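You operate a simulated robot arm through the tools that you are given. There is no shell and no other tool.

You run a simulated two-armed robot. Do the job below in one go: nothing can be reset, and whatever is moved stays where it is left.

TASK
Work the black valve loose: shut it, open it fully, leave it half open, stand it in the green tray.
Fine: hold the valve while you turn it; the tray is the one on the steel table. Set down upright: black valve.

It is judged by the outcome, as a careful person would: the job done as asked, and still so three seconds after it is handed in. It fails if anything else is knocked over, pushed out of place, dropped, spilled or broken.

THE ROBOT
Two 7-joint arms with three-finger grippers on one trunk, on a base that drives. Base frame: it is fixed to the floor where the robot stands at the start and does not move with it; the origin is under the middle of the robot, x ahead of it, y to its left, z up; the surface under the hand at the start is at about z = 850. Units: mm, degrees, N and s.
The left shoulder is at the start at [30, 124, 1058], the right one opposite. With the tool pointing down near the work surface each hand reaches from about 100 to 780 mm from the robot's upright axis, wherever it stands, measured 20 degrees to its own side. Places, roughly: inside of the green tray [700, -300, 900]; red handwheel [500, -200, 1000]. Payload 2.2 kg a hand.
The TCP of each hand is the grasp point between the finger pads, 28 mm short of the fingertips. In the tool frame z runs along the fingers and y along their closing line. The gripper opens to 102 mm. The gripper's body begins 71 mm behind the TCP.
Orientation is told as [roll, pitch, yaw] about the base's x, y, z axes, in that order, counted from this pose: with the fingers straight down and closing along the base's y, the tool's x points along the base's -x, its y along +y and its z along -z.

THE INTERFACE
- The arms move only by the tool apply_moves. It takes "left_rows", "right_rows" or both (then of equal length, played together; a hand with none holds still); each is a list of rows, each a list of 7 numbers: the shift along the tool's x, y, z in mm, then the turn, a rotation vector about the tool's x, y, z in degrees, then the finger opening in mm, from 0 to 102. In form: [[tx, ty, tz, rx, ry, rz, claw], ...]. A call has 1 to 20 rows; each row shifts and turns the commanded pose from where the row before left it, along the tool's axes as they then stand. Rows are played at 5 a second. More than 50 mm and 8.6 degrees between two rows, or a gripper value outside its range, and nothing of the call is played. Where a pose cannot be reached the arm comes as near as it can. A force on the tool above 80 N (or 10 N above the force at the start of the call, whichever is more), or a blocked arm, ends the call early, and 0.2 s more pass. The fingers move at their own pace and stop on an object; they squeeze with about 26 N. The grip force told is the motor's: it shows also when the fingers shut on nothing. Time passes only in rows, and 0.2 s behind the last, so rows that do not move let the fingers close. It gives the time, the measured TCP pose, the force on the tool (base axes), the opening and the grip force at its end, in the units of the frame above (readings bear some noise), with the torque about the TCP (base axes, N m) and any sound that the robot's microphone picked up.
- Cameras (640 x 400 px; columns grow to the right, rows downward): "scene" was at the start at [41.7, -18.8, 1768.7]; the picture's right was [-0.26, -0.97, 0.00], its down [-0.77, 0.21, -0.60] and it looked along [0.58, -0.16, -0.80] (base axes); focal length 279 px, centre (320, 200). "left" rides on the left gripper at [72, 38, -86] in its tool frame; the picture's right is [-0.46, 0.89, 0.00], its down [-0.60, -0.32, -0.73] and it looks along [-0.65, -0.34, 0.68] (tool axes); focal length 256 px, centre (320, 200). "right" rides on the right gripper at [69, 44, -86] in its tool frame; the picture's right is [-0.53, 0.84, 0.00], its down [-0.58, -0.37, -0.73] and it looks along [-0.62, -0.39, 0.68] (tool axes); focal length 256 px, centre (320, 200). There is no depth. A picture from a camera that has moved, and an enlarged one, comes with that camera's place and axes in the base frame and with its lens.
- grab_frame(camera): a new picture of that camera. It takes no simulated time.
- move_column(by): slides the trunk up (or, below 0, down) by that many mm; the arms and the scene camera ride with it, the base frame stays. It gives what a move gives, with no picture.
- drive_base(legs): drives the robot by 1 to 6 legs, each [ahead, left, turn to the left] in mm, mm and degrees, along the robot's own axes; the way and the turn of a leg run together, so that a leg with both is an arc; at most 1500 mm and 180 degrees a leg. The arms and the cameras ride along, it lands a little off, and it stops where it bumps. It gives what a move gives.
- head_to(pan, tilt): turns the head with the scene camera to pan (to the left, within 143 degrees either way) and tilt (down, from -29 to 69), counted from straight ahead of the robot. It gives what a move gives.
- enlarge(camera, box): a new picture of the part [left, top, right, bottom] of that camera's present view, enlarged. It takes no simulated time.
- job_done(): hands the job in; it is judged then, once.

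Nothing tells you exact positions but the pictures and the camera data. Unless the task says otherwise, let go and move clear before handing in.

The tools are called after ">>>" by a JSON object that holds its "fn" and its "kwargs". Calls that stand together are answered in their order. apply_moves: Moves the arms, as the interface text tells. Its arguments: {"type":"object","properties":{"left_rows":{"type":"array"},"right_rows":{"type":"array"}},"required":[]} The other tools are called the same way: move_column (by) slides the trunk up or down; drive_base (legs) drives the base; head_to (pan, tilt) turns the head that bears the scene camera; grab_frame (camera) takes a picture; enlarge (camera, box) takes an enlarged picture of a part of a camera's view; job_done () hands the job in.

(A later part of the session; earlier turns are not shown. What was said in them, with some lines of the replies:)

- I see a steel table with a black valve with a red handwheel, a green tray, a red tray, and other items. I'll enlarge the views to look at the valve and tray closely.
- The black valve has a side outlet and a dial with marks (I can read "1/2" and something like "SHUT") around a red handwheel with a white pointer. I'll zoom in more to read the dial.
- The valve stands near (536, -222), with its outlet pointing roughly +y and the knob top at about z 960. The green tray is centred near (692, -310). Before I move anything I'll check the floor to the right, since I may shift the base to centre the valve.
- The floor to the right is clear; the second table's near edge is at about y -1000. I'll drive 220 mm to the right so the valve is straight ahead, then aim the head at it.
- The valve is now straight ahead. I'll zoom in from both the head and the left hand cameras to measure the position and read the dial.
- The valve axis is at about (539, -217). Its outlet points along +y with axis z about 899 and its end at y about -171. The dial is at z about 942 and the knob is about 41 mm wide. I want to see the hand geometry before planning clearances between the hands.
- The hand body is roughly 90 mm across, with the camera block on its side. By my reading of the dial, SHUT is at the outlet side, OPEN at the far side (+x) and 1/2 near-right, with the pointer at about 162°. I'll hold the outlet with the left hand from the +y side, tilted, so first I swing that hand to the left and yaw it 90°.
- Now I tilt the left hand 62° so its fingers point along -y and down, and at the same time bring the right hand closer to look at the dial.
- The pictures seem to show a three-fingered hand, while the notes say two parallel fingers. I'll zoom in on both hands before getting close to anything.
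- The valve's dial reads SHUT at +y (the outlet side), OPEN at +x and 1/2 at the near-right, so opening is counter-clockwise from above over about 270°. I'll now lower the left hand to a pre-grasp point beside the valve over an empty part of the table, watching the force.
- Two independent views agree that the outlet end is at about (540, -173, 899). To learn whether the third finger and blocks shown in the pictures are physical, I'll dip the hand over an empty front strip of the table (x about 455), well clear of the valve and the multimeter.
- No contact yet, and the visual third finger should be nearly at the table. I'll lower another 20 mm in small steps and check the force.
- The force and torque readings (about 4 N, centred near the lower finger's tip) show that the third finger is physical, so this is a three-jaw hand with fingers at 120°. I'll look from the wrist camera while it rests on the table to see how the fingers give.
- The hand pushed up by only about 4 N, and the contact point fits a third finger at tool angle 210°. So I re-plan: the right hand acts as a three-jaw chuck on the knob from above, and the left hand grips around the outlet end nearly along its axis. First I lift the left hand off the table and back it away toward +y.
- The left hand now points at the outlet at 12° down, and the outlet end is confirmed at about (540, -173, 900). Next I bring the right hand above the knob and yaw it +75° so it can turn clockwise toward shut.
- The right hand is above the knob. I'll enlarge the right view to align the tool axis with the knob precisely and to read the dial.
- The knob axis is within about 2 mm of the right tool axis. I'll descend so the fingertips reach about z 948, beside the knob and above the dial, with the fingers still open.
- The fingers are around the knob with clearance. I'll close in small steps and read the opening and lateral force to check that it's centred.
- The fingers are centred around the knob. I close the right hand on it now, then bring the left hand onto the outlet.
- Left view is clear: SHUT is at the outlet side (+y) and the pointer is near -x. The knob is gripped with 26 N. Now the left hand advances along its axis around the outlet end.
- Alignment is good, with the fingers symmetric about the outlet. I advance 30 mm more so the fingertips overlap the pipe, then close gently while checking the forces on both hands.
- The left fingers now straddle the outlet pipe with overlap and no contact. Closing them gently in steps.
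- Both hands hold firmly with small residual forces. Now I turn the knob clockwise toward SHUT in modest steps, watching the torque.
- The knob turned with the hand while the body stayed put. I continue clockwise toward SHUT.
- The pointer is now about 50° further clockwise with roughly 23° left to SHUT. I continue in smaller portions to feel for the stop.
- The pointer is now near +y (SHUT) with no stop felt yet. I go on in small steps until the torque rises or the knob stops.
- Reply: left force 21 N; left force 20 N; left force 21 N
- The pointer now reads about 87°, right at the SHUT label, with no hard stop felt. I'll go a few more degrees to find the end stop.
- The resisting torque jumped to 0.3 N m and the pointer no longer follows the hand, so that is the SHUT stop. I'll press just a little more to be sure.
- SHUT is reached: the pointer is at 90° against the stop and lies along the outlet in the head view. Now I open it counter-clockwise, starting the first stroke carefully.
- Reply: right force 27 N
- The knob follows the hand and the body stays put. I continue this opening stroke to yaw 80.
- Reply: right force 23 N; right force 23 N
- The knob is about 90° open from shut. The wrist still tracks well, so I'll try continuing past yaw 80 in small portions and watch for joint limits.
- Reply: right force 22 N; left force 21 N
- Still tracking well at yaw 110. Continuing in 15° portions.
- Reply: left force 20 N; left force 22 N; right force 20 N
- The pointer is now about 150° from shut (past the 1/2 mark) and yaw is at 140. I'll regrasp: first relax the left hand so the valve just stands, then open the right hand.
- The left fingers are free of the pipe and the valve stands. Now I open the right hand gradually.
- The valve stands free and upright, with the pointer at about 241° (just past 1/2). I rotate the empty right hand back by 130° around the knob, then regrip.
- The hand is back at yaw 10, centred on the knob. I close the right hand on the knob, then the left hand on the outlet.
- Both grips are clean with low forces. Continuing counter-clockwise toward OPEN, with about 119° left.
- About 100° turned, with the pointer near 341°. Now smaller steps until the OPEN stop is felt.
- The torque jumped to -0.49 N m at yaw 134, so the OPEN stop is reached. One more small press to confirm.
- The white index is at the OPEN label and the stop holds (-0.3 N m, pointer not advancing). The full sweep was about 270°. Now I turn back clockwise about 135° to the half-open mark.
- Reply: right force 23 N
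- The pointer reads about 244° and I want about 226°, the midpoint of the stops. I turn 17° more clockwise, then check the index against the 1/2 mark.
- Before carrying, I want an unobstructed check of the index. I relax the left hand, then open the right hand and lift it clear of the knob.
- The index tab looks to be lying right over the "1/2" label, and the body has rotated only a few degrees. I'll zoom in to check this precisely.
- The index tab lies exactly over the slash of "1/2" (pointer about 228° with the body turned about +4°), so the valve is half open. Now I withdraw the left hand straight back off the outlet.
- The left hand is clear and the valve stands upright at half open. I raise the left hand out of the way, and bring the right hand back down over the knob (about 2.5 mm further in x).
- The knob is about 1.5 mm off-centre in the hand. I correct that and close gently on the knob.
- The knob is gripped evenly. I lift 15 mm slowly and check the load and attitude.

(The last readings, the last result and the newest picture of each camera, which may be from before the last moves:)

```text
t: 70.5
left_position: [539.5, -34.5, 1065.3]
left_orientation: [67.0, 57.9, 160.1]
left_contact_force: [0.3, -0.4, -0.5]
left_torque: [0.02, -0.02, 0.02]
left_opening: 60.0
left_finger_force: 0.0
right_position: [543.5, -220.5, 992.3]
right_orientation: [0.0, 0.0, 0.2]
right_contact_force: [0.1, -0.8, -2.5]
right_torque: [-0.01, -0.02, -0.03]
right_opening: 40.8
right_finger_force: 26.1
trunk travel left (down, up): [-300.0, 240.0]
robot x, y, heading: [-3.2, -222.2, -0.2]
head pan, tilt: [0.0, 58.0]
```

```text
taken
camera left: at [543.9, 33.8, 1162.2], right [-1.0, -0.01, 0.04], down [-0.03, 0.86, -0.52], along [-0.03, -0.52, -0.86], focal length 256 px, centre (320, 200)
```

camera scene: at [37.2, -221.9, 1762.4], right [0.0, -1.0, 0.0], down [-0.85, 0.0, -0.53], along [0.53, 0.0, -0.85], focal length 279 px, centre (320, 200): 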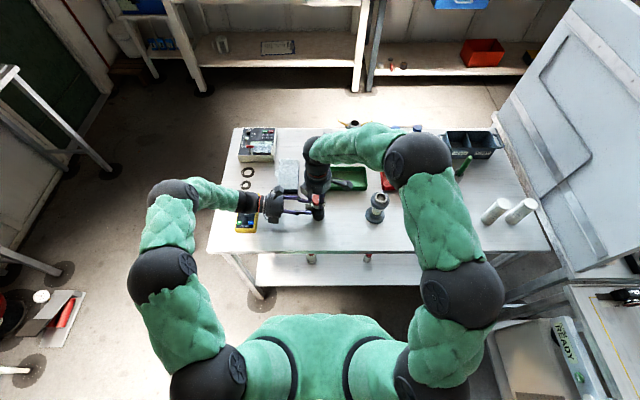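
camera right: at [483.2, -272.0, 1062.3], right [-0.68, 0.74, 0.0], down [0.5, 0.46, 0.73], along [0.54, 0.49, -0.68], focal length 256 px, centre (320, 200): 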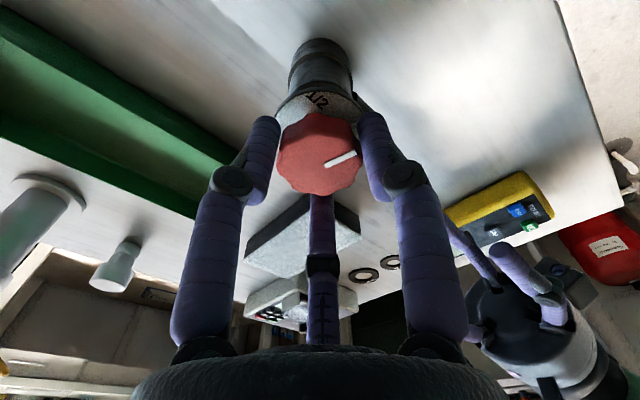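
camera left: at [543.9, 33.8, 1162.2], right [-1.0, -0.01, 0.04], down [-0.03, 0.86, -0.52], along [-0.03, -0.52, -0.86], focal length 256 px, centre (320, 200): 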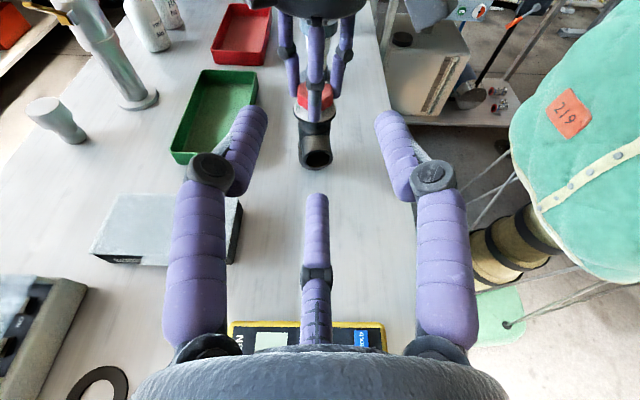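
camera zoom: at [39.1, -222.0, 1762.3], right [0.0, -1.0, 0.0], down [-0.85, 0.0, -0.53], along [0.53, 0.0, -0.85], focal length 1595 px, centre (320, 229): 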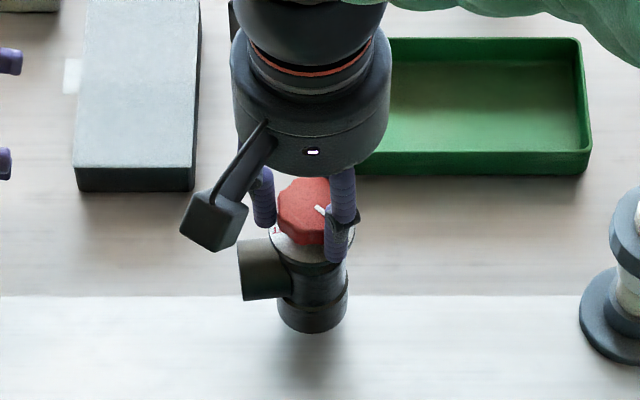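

The valve hangs straight, weighing about 0.28 kg. I lift it further to clear the tray rim, then carry it over the tray centre at about (697, -307).

>>> {"fn": "apply_moves", "kwargs": {"right_rows": [[0, 0, -22, 0, 0, 0, 10], [0, 0, -22, 0, 0, 0, 10], [0, 0, -22, 0, 0, 0, 10], [-22, -12.5, 0, 0, 0, 0, 10], [-22, -12.5, 0, 0, 0, 0, 10], [-22, -12.5, 0, 0, 0, 0, 10], [-22, -12.5, 0, 0, 0, 0, 10], [-22, -12.5, 0, 0, 0, 0, 10], [-22, -12.5, 0, 0, 0, 0, 10], [-21, -12.5, 0, 0, 0, 0, 10], [0, 0, 0, 0, 0, 0, 10]]}}

>>> {"fn": "grab_frame", "kwargs": {"camera": "scene"}}

>>> {"fn": "enlarge", "kwargs": {"camera": "scene", "box": [290, 120, 410, 220]}}

>>> {"fn": "grab_frame", "kwargs": {"camera": "right"}}

>>> {"fn": "grab_frame", "kwargs": {"camera": "left"}}

```text
t: 73.0
left_position: [540.3, -33.4, 1066.1]
left_orientation: [67.0, 57.9, 160.1]
left_contact_force: [-0.2, 0.1, 0.4]
left_torque: [0.0, -0.01, 0.02]
left_opening: 60.1
left_finger_force: 0.1
right_position: [694.1, -305.4, 1057.0]
right_orientation: [0.0, 0.1, 0.3]
right_contact_force: [-0.8, 0.0, -2.8]
right_torque: [-0.02, 0.0, 0.03]
right_opening: 40.4
right_finger_force: 26.1
trunk travel left (down, up): [-300.0, 240.0]
robot x, y, heading: [0.6, -220.6, -0.2]
head pan, tilt: [0.0, 58.0]
```

```text
taken
camera scene: at [38.3, -222.0, 1762.3], right [0.0, -1.0, 0.0], down [-0.85, 0.0, -0.53], along [0.53, 0.0, -0.85], focal length 279 px, centre (320, 200)
```

scene: 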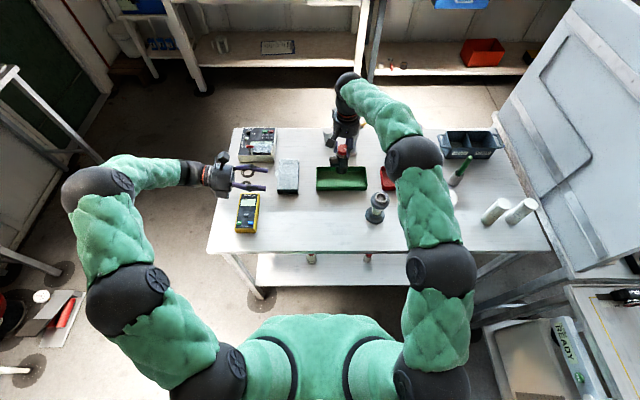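

```text
4.00 times, centred on (350, 170) of scene
camera zoom: at [38.3, -222.0, 1762.3], right [0.0, -1.0, 0.0], down [-0.85, 0.0, -0.53], along [0.53, 0.0, -0.85], focal length 1116 px, centre (200, 320)
```

zoom: 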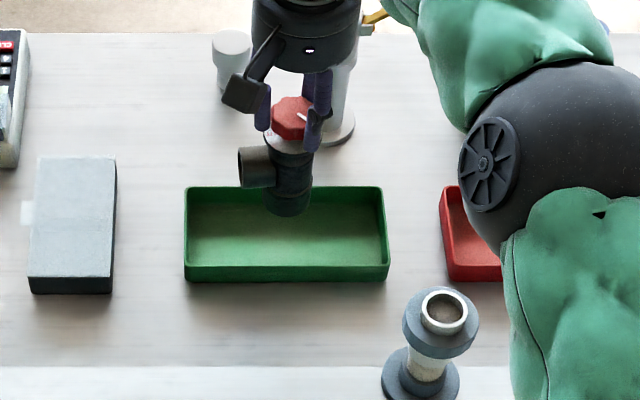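

```text
taken
camera right: at [625.5, -262.5, 1143.6], right [0.53, 0.85, 0.0], down [0.58, -0.36, 0.73], along [0.62, -0.39, -0.68], focal length 256 px, centre (320, 200)
```

right: 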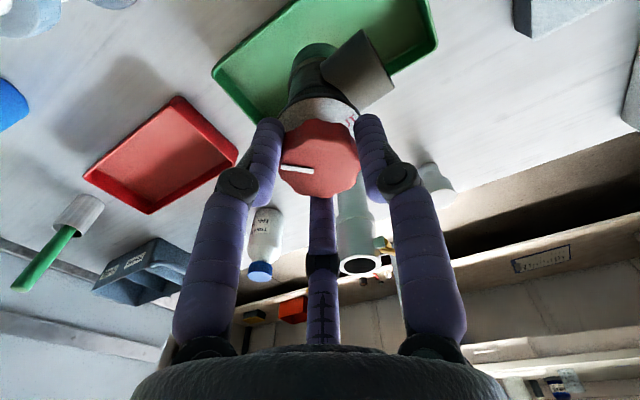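

```text
taken
camera left: at [543.3, 33.9, 1162.5], right [-1.0, -0.01, 0.04], down [-0.03, 0.86, -0.52], along [-0.03, -0.52, -0.86], focal length 256 px, centre (320, 200)
```

left: 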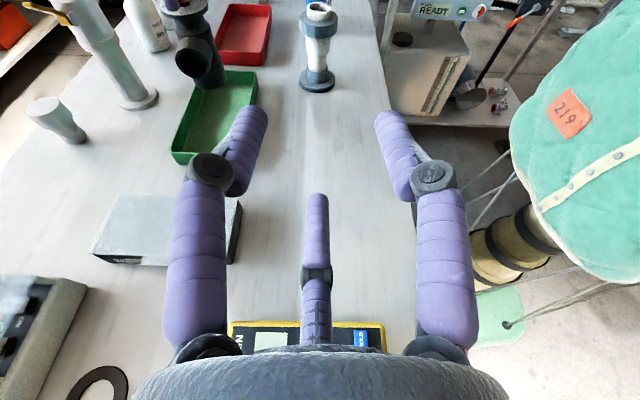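

The valve hangs over the middle of the tray with good margins. I lower it, first quickly to just above the floor, then in small steps until I feel the floor.

>>> {"fn": "apply_moves", "kwargs": {"right_rows": [[-3, 0, 15, 0, 0, 0, 10], [0, 0, 15, 0, 0, 0, 10], [0, 0, 15, 0, 0, 0, 10], [0, 0, 12, 0, 0, 0, 10], [0, 0, 7, 0, 0, 0, 10], [0, 0, 0, 0, 0, 0, 10]]}}

>>> {"fn": "enlarge", "kwargs": {"camera": "scene", "box": [300, 140, 400, 210]}}

>>> {"fn": "grab_frame", "kwargs": {"camera": "left"}}

```text
t: 74.3
left_position: [539.8, -33.7, 1065.5]
left_orientation: [66.9, 57.9, 160.1]
left_contact_force: [0.0, 0.0, 0.4]
left_torque: [0.03, -0.02, 0.04]
left_opening: 60.2
left_finger_force: 0.0
right_position: [698.9, -304.7, 992.3]
right_orientation: [0.0, 0.0, 0.2]
right_contact_force: [-1.0, 0.2, -1.8]
right_torque: [0.03, 0.02, 0.01]
right_opening: 40.5
right_finger_force: 25.8
trunk travel left (down, up): [-300.0, 240.0]
robot x, y, heading: [-2.3, -219.4, 0.2]
head pan, tilt: [0.0, 58.0]
```

```text
5.71 times, centred on (350, 175) of scene
camera zoom: at [38.9, -222.1, 1762.3], right [0.0, -1.0, 0.0], down [-0.85, 0.0, -0.53], along [0.53, 0.0, -0.85], focal length 1595 px, centre (149, 343)
```

zoom: 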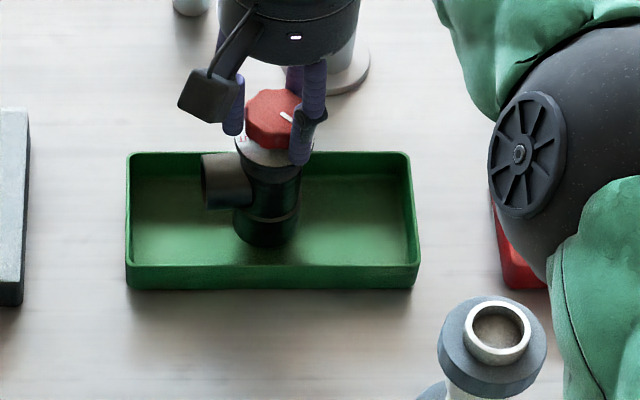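

```text
taken
camera left: at [543.7, 33.8, 1162.3], right [-1.0, -0.01, 0.04], down [-0.03, 0.86, -0.52], along [-0.03, -0.52, -0.86], focal length 256 px, centre (320, 200)
```

left: 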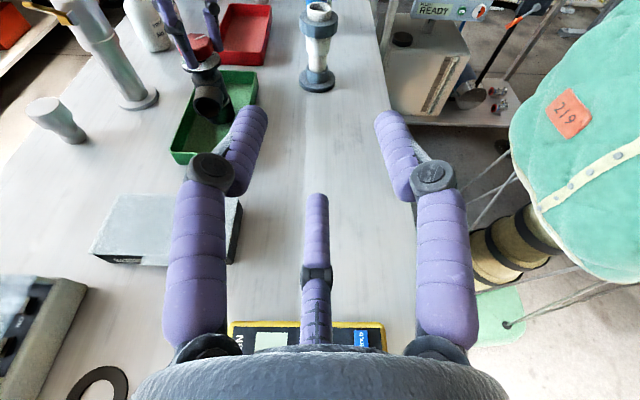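

The valve is inside the tray walls, about 13 mm above the floor. Lowering slowly to contact.

>>> {"fn": "apply_moves", "kwargs": {"right_rows": [[0, 0, 4, 0, 0, 0, 10], [0, 0, 4, 0, 0, 0, 10], [0, 0, 0, 0, 0, 0, 10]]}}

>>> {"fn": "apply_moves", "kwargs": {"right_rows": [[0, 0, 2, 0, 0, 0, 10], [0, 0, 0, 0, 0, 0, 10]]}}

>>> {"fn": "apply_moves", "kwargs": {"right_rows": [[0, 0, 2, 0, 0, 0, 10], [0, 0, 0, 0, 0, 0, 10]]}}

```text
t: 75.2
left_position: [539.2, -34.7, 1065.1]
left_orientation: [67.0, 57.9, 160.1]
left_contact_force: [0.0, -0.6, 0.2]
left_torque: [0.04, 0.01, -0.02]
left_opening: 60.1
left_finger_force: 0.0
right_position: [699.2, -304.9, 985.6]
right_orientation: [-0.1, -0.2, 0.3]
right_contact_force: [-0.6, -0.6, -3.8]
right_torque: [-0.04, 0.0, 0.0]
right_opening: 40.4
right_finger_force: 25.9
trunk travel left (down, up): [-300.0, 240.0]
robot x, y, heading: [1.5, -222.6, -0.2]
head pan, tilt: [0.0, 58.0]
```

```text
t: 75.8
left_position: [540.4, -35.0, 1065.8]
left_orientation: [66.9, 57.8, 160.2]
left_contact_force: [-0.9, -0.2, -0.2]
left_torque: [-0.04, 0.03, 0.0]
left_opening: 60.1
left_finger_force: 0.0
right_position: [697.9, -304.5, 982.9]
right_orientation: [0.0, -0.1, 0.2]
right_contact_force: [-0.3, 0.6, -3.2]
right_torque: [-0.04, -0.03, -0.02]
right_opening: 40.3
right_finger_force: 25.8
trunk travel left (down, up): [-300.0, 240.0]
robot x, y, heading: [2.1, -222.3, 0.2]
head pan, tilt: [0.0, 58.0]
```

```text
t: 76.3
left_position: [539.5, -33.9, 1065.0]
left_orientation: [67.0, 57.9, 160.0]
left_contact_force: [0.0, 0.7, 0.3]
left_torque: [0.01, 0.0, 0.0]
left_opening: 59.7
left_finger_force: 0.0
right_position: [699.7, -304.0, 981.3]
right_orientation: [-0.1, 0.0, 0.3]
right_contact_force: [-0.6, -0.7, -1.2]
right_torque: [-0.02, 0.0, -0.03]
right_opening: 40.4
right_finger_force: 26.8
trunk travel left (down, up): [-300.0, 240.0]
robot x, y, heading: [2.7, -221.3, -0.0]
head pan, tilt: [0.0, 58.0]
```

The load is dropping (-3 N to -1 N), so the base is about to touch. I continue in 1 mm steps.

>>> {"fn": "apply_moves", "kwargs": {"right_rows": [[0, 0, 1, 0, 0, 0, 10], [0, 0, 0, 0, 0, 0, 10]]}}

>>> {"fn": "apply_moves", "kwargs": {"right_rows": [[0, 0, 1, 0, 0, 0, 10], [0, 0, 0, 0, 0, 0, 10]]}}

>>> {"fn": "enlarge", "kwargs": {"camera": "scene", "box": [310, 140, 390, 200]}}

```text
t: 77.0
left_position: [539.8, -34.1, 1065.6]
left_orientation: [67.0, 58.0, 160.1]
left_contact_force: [0.2, 0.6, 0.7]
left_torque: [0.02, 0.0, 0.01]
left_opening: 60.1
left_finger_force: 0.0
right_position: [698.8, -304.6, 981.6]
right_orientation: [0.0, -0.1, 0.2]
right_contact_force: [-1.1, 0.3, 0.1]
right_torque: [0.06, 0.05, 0.01]
right_opening: 40.7
right_finger_force: 25.9
trunk travel left (down, up): [-300.0, 240.0]
robot x, y, heading: [-6.0, -224.2, -0.2]
head pan, tilt: [0.0, 58.0]
```

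```text
t: 77.5
left_position: [540.2, -33.6, 1065.6]
left_orientation: [67.0, 57.8, 160.2]
left_contact_force: [-0.2, 0.4, -0.4]
left_torque: [-0.03, -0.01, -0.01]
left_opening: 60.1
left_finger_force: 0.1
right_position: [700.1, -304.3, 980.7]
right_orientation: [-0.1, -0.1, 0.2]
right_contact_force: [-0.6, 2.6, 2.3]
right_torque: [0.13, 0.0, 0.01]
right_opening: 40.7
right_finger_force: 26.1
trunk travel left (down, up): [-300.0, 240.0]
robot x, y, heading: [2.1, -222.0, -0.1]
head pan, tilt: [0.0, 58.0]
```

```text
6.67 times, centred on (350, 170) of scene
camera zoom: at [38.3, -221.8, 1762.4], right [0.0, -1.0, 0.0], down [-0.85, 0.0, -0.53], along [0.53, 0.0, -0.85], focal length 1860 px, centre (120, 400)
```

zoom: 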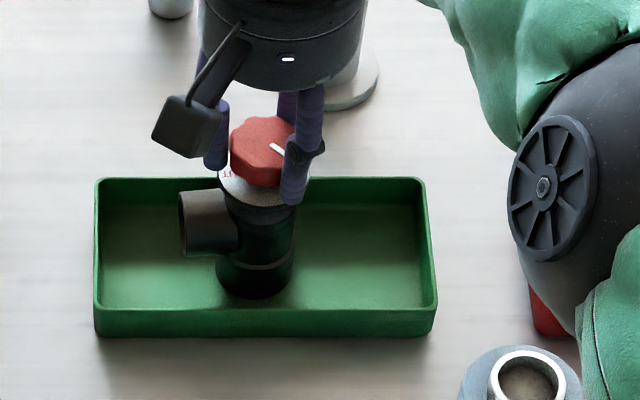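

The base is on the tray floor (the force reversed to +2 N). I release gradually, keeping the hand still.

>>> {"fn": "apply_moves", "kwargs": {"right_rows": [[0, 0, 0, 0, 0, 0, 30], [0, 0, 0, 0, 0, 0, 38], [0, 0, 0, 0, 0, 0, 42], [0, 0, 0, 0, 0, 0, 46], [0, 0, 0, 0, 0, 0, 54], [0, 0, 0, 0, 0, 0, 64], [0, 0, 0, 0, 0, 0, 66]]}}

>>> {"fn": "enlarge", "kwargs": {"camera": "scene", "box": [310, 140, 390, 200]}}

>>> {"fn": "enlarge", "kwargs": {"camera": "right", "box": [220, 0, 420, 220]}}

```text
t: 79.2
left_position: [538.9, -34.4, 1065.4]
left_orientation: [66.9, 57.8, 160.1]
left_contact_force: [-0.1, -0.3, -0.9]
left_torque: [-0.04, 0.01, -0.02]
left_opening: 60.2
left_finger_force: 0.0
right_position: [699.7, -305.5, 980.5]
right_orientation: [0.0, 0.1, 0.3]
right_contact_force: [-0.7, -0.6, 0.3]
right_torque: [-0.03, -0.01, -0.03]
right_opening: 66.1
right_finger_force: 0.1
trunk travel left (down, up): [-300.0, 240.0]
robot x, y, heading: [-1.5, -220.6, -0.4]
head pan, tilt: [0.0, 58.0]
```

```text
6.67 times, centred on (350, 170) of scene
camera zoom: at [38.8, -222.1, 1762.3], right [0.0, -1.0, 0.0], down [-0.85, 0.0, -0.53], along [0.53, 0.0, -0.85], focal length 1860 px, centre (120, 400)
```

zoom: 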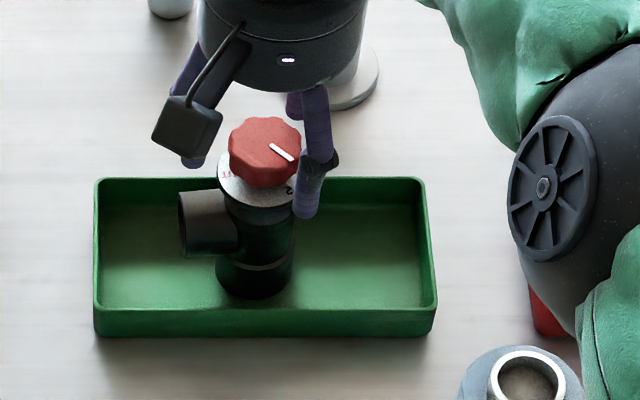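

```text
1.82 times, centred on (320, 110) of right
camera zoom: at [630.4, -261.9, 1067.2], right [0.53, 0.85, 0.0], down [0.58, -0.36, 0.73], along [0.62, -0.39, -0.68], focal length 465 px, centre (320, 364)
```

zoom: 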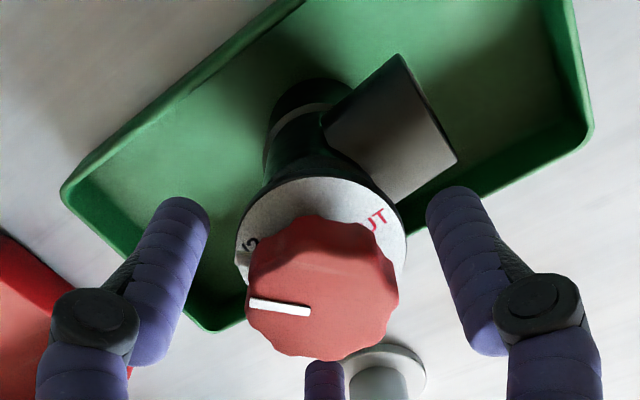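

The valve stands free in the tray. I lift the right hand straight up, then check the valve and the dial.

>>> {"fn": "apply_moves", "kwargs": {"right_rows": [[0, 0, -20, 0, 0, 0, 66], [0, 0, -30, 0, 0, 0, 66], [0, 0, -40, 0, 0, 0, 66], [0, 0, -40, 0, 0, 0, 66], [0, 0, -30, 0, 0, 0, 66]]}}

>>> {"fn": "enlarge", "kwargs": {"camera": "scene", "box": [310, 140, 390, 200]}}

>>> {"fn": "enlarge", "kwargs": {"camera": "scene", "box": [330, 150, 358, 172]}}

>>> {"fn": "enlarge", "kwargs": {"camera": "right", "box": [240, 0, 400, 160]}}

```text
t: 80.3
left_position: [540.5, -34.5, 1065.3]
left_orientation: [67.0, 57.9, 160.2]
left_contact_force: [-1.6, 0.0, -0.5]
left_torque: [0.0, 0.0, -0.01]
left_opening: 59.9
left_finger_force: 0.0
right_position: [698.1, -305.3, 1140.4]
right_orientation: [-0.1, 0.1, 0.1]
right_contact_force: [0.2, 0.5, 0.3]
right_torque: [0.0, 0.04, -0.01]
right_opening: 65.8
right_finger_force: 0.0
trunk travel left (down, up): [-300.0, 240.0]
robot x, y, heading: [-1.5, -222.9, -0.2]
head pan, tilt: [0.0, 58.0]
```

```text
6.67 times, centred on (350, 170) of scene
camera zoom: at [38.3, -222.0, 1762.3], right [0.0, -1.0, 0.0], down [-0.85, 0.0, -0.53], along [0.53, 0.0, -0.85], focal length 1860 px, centre (120, 400)
```

zoom: 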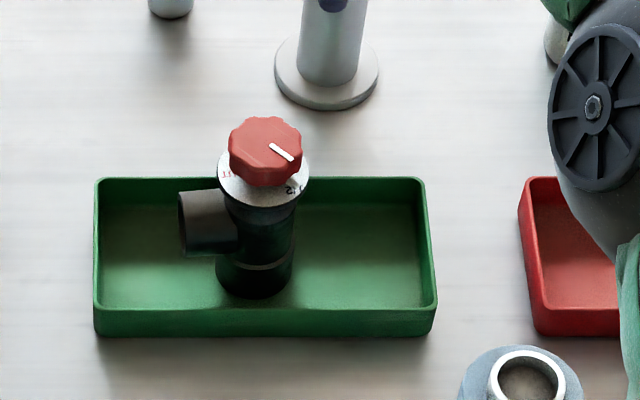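

```text
16.00 times, centred on (344, 161) of scene
camera zoom: at [38.3, -222.0, 1762.3], right [0.0, -1.0, 0.0], down [-0.85, 0.0, -0.53], along [0.53, 0.0, -0.85], focal length 4465 px, centre (-64, 824)
```

zoom: 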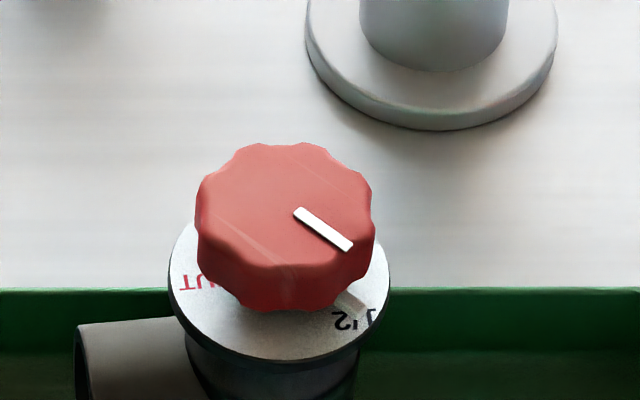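

```text
2.50 times, centred on (320, 80) of right
camera zoom: at [629.3, -261.7, 1226.8], right [0.53, 0.85, 0.0], down [0.58, -0.36, 0.73], along [0.62, -0.39, -0.68], focal length 640 px, centre (320, 500)
```

zoom: 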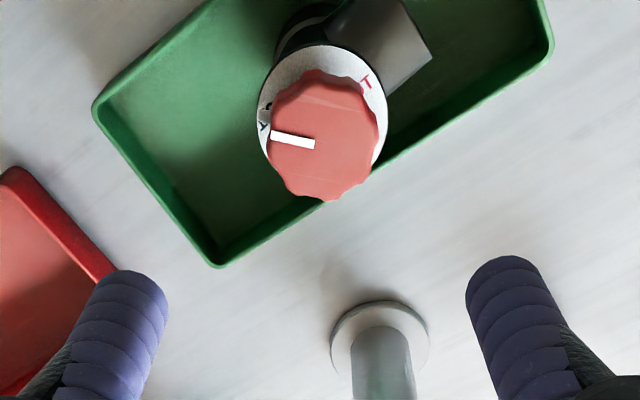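

The valve stands upright in the green tray and nothing else moved. I'll zoom in on the index and the 1/2 label to confirm the setting didn't change in transit.

>>> {"fn": "enlarge", "kwargs": {"camera": "right", "box": [296, 14, 346, 54]}}

>>> {"fn": "enlarge", "kwargs": {"camera": "scene", "box": [338, 158, 350, 168]}}

```text
10.00 times, centred on (321, 34) of right
camera zoom: at [629.3, -261.7, 1226.8], right [0.53, 0.85, 0.0], down [0.58, -0.36, 0.73], along [0.62, -0.39, -0.68], focal length 2560 px, centre (310, 1860)
```

zoom: 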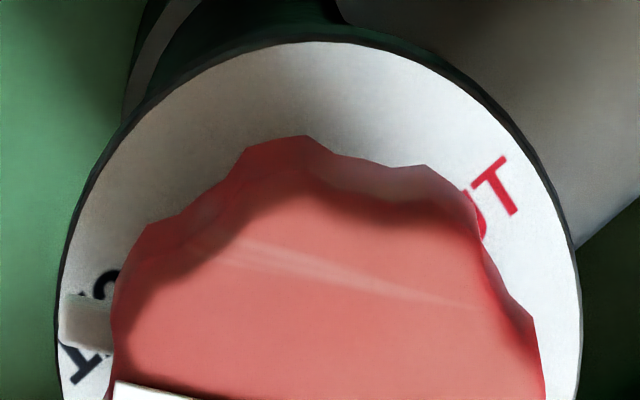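

```text
16.00 times, centred on (344, 163) of scene
camera zoom: at [38.3, -222.0, 1762.3], right [0.0, -1.0, 0.0], down [-0.85, 0.0, -0.53], along [0.53, 0.0, -0.85], focal length 4465 px, centre (-64, 792)
```

zoom: 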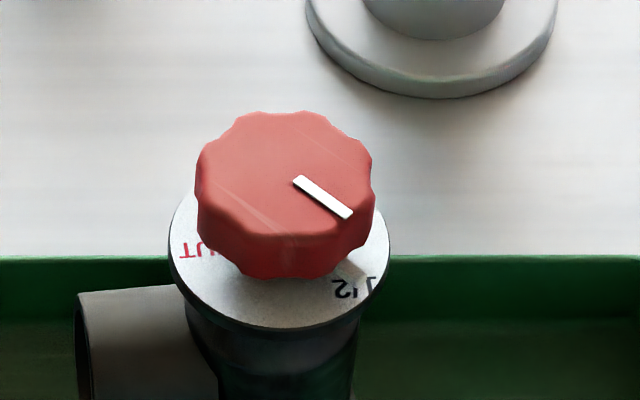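

The index tab sits exactly on the slash of "1/2", so the setting held. Now I move both hands well clear of the table.

>>> {"fn": "apply_moves", "kwargs": {"right_rows": [[0, 0, -30, 0, 0, 0, 66], [0, 0, -30, 0, 0, 0, 66], [0, 0, -30, 0, 0, 0, 66], [35, -20, 0, 0, 0, 0, 66], [35, -20, 0, 0, 0, 0, 66], [35, -20, 0, 0, 0, 0, 66], [35, -20, 0, 0, 0, 0, 66], [35, -20, 0, 0, 0, 0, 66]], "left_rows": [[25, 14.5, -6, 0, 0, 0, 60], [25, 14.5, -6, 0, 0, 0, 60], [25, 14.5, -6, 0, 0, 0, 60], [25, 14.5, -6, 0, 0, 0, 60], [0, 0, 0, 0, 0, 0, 60], [0, 0, 0, 0, 0, 0, 60], [0, 0, 0, 0, 0, 0, 60], [0, 0, 0, 0, 0, 0, 60]]}}

>>> {"fn": "grab_frame", "kwargs": {"camera": "scene"}}

>>> {"fn": "enlarge", "kwargs": {"camera": "scene", "box": [200, 110, 560, 260]}}

>>> {"fn": "enlarge", "kwargs": {"camera": "scene", "box": [310, 140, 390, 200]}}

```text
t: 82.2
left_position: [538.9, -34.5, 1188.2]
left_orientation: [67.0, 58.0, 160.0]
left_contact_force: [-0.8, -0.6, 0.2]
left_torque: [0.03, 0.0, 0.05]
left_opening: 59.9
left_finger_force: 0.1
right_position: [517.9, -405.4, 1229.9]
right_orientation: [0.1, -0.1, 0.2]
right_contact_force: [-0.7, 0.2, 0.5]
right_torque: [0.05, -0.01, 0.03]
right_opening: 65.9
right_finger_force: 0.2
trunk travel left (down, up): [-300.0, 240.0]
robot x, y, heading: [1.1, -224.8, -0.1]
head pan, tilt: [0.0, 58.0]
```

```text
taken
camera scene: at [36.3, -223.2, 1762.4], right [0.0, -1.0, 0.0], down [-0.85, 0.0, -0.53], along [0.53, 0.0, -0.85], focal length 279 px, centre (320, 200)
```

scene: 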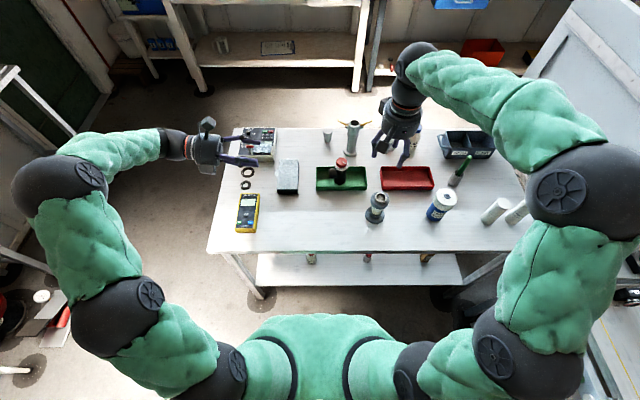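

```text
1.78 times, centred on (380, 185) of scene
camera zoom: at [36.3, -223.2, 1762.4], right [0.0, -1.0, 0.0], down [-0.85, 0.0, -0.53], along [0.53, 0.0, -0.85], focal length 496 px, centre (213, 227)
```

zoom: 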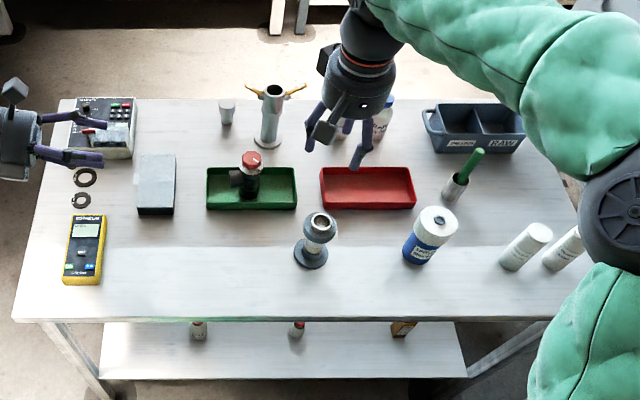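

```text
6.67 times, centred on (350, 170) of scene
camera zoom: at [36.3, -223.2, 1762.4], right [0.0, -1.0, 0.0], down [-0.85, 0.0, -0.53], along [0.53, 0.0, -0.85], focal length 1860 px, centre (120, 400)
```

zoom: 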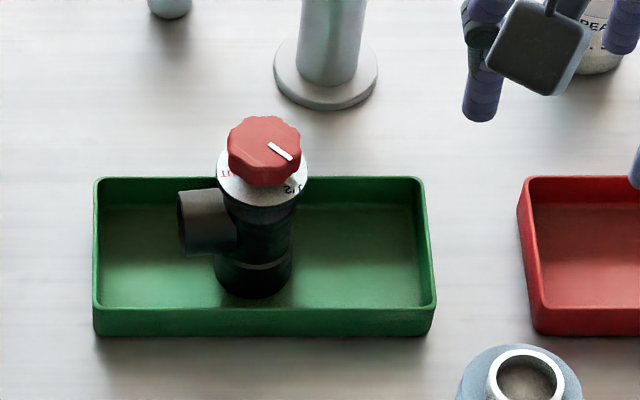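

The black valve stands upright in the green tray with its index on "1/2". It went to the SHUT stop first and then to the OPEN stop. The other objects on the table look undisturbed and both hands are clear, so I'm handing the job in.

>>> {"fn": "job_done", "kwargs": {}}

```text
The job is handed in.
```

The black valve is standing upright in the green tray, half open, and the job is handed in.

- **Shut:** I turned the knob clockwise to the SHUT stop. The torque rose to about 0.3 N m and the pointer stopped moving.
- **Fully open:** I turned it counter-clockwise through about 270° to the OPEN stop, with one regrip on the way. I felt the stop at about 0.5 N m.
- **Half open:** I turned it back clockwise to the 1/2 mark. After the move into the tray, the index still sat over the slash of "1/2".
- **Holding it:** The left hand gripped the valve's outlet during every turn while the right hand worked the knob.
- **Placement:** I carried the valve by its knob, lowered it onto the tray floor and let go. In the last pictures everything else on the table looked to be in its original place, and both hands were well clear.

**Differs from your notes:** the hands have three fingers, not two. I found this by touching the left hand's third finger lightly (about 4–5 N) on an empty part of the table, and planned the grips around it.
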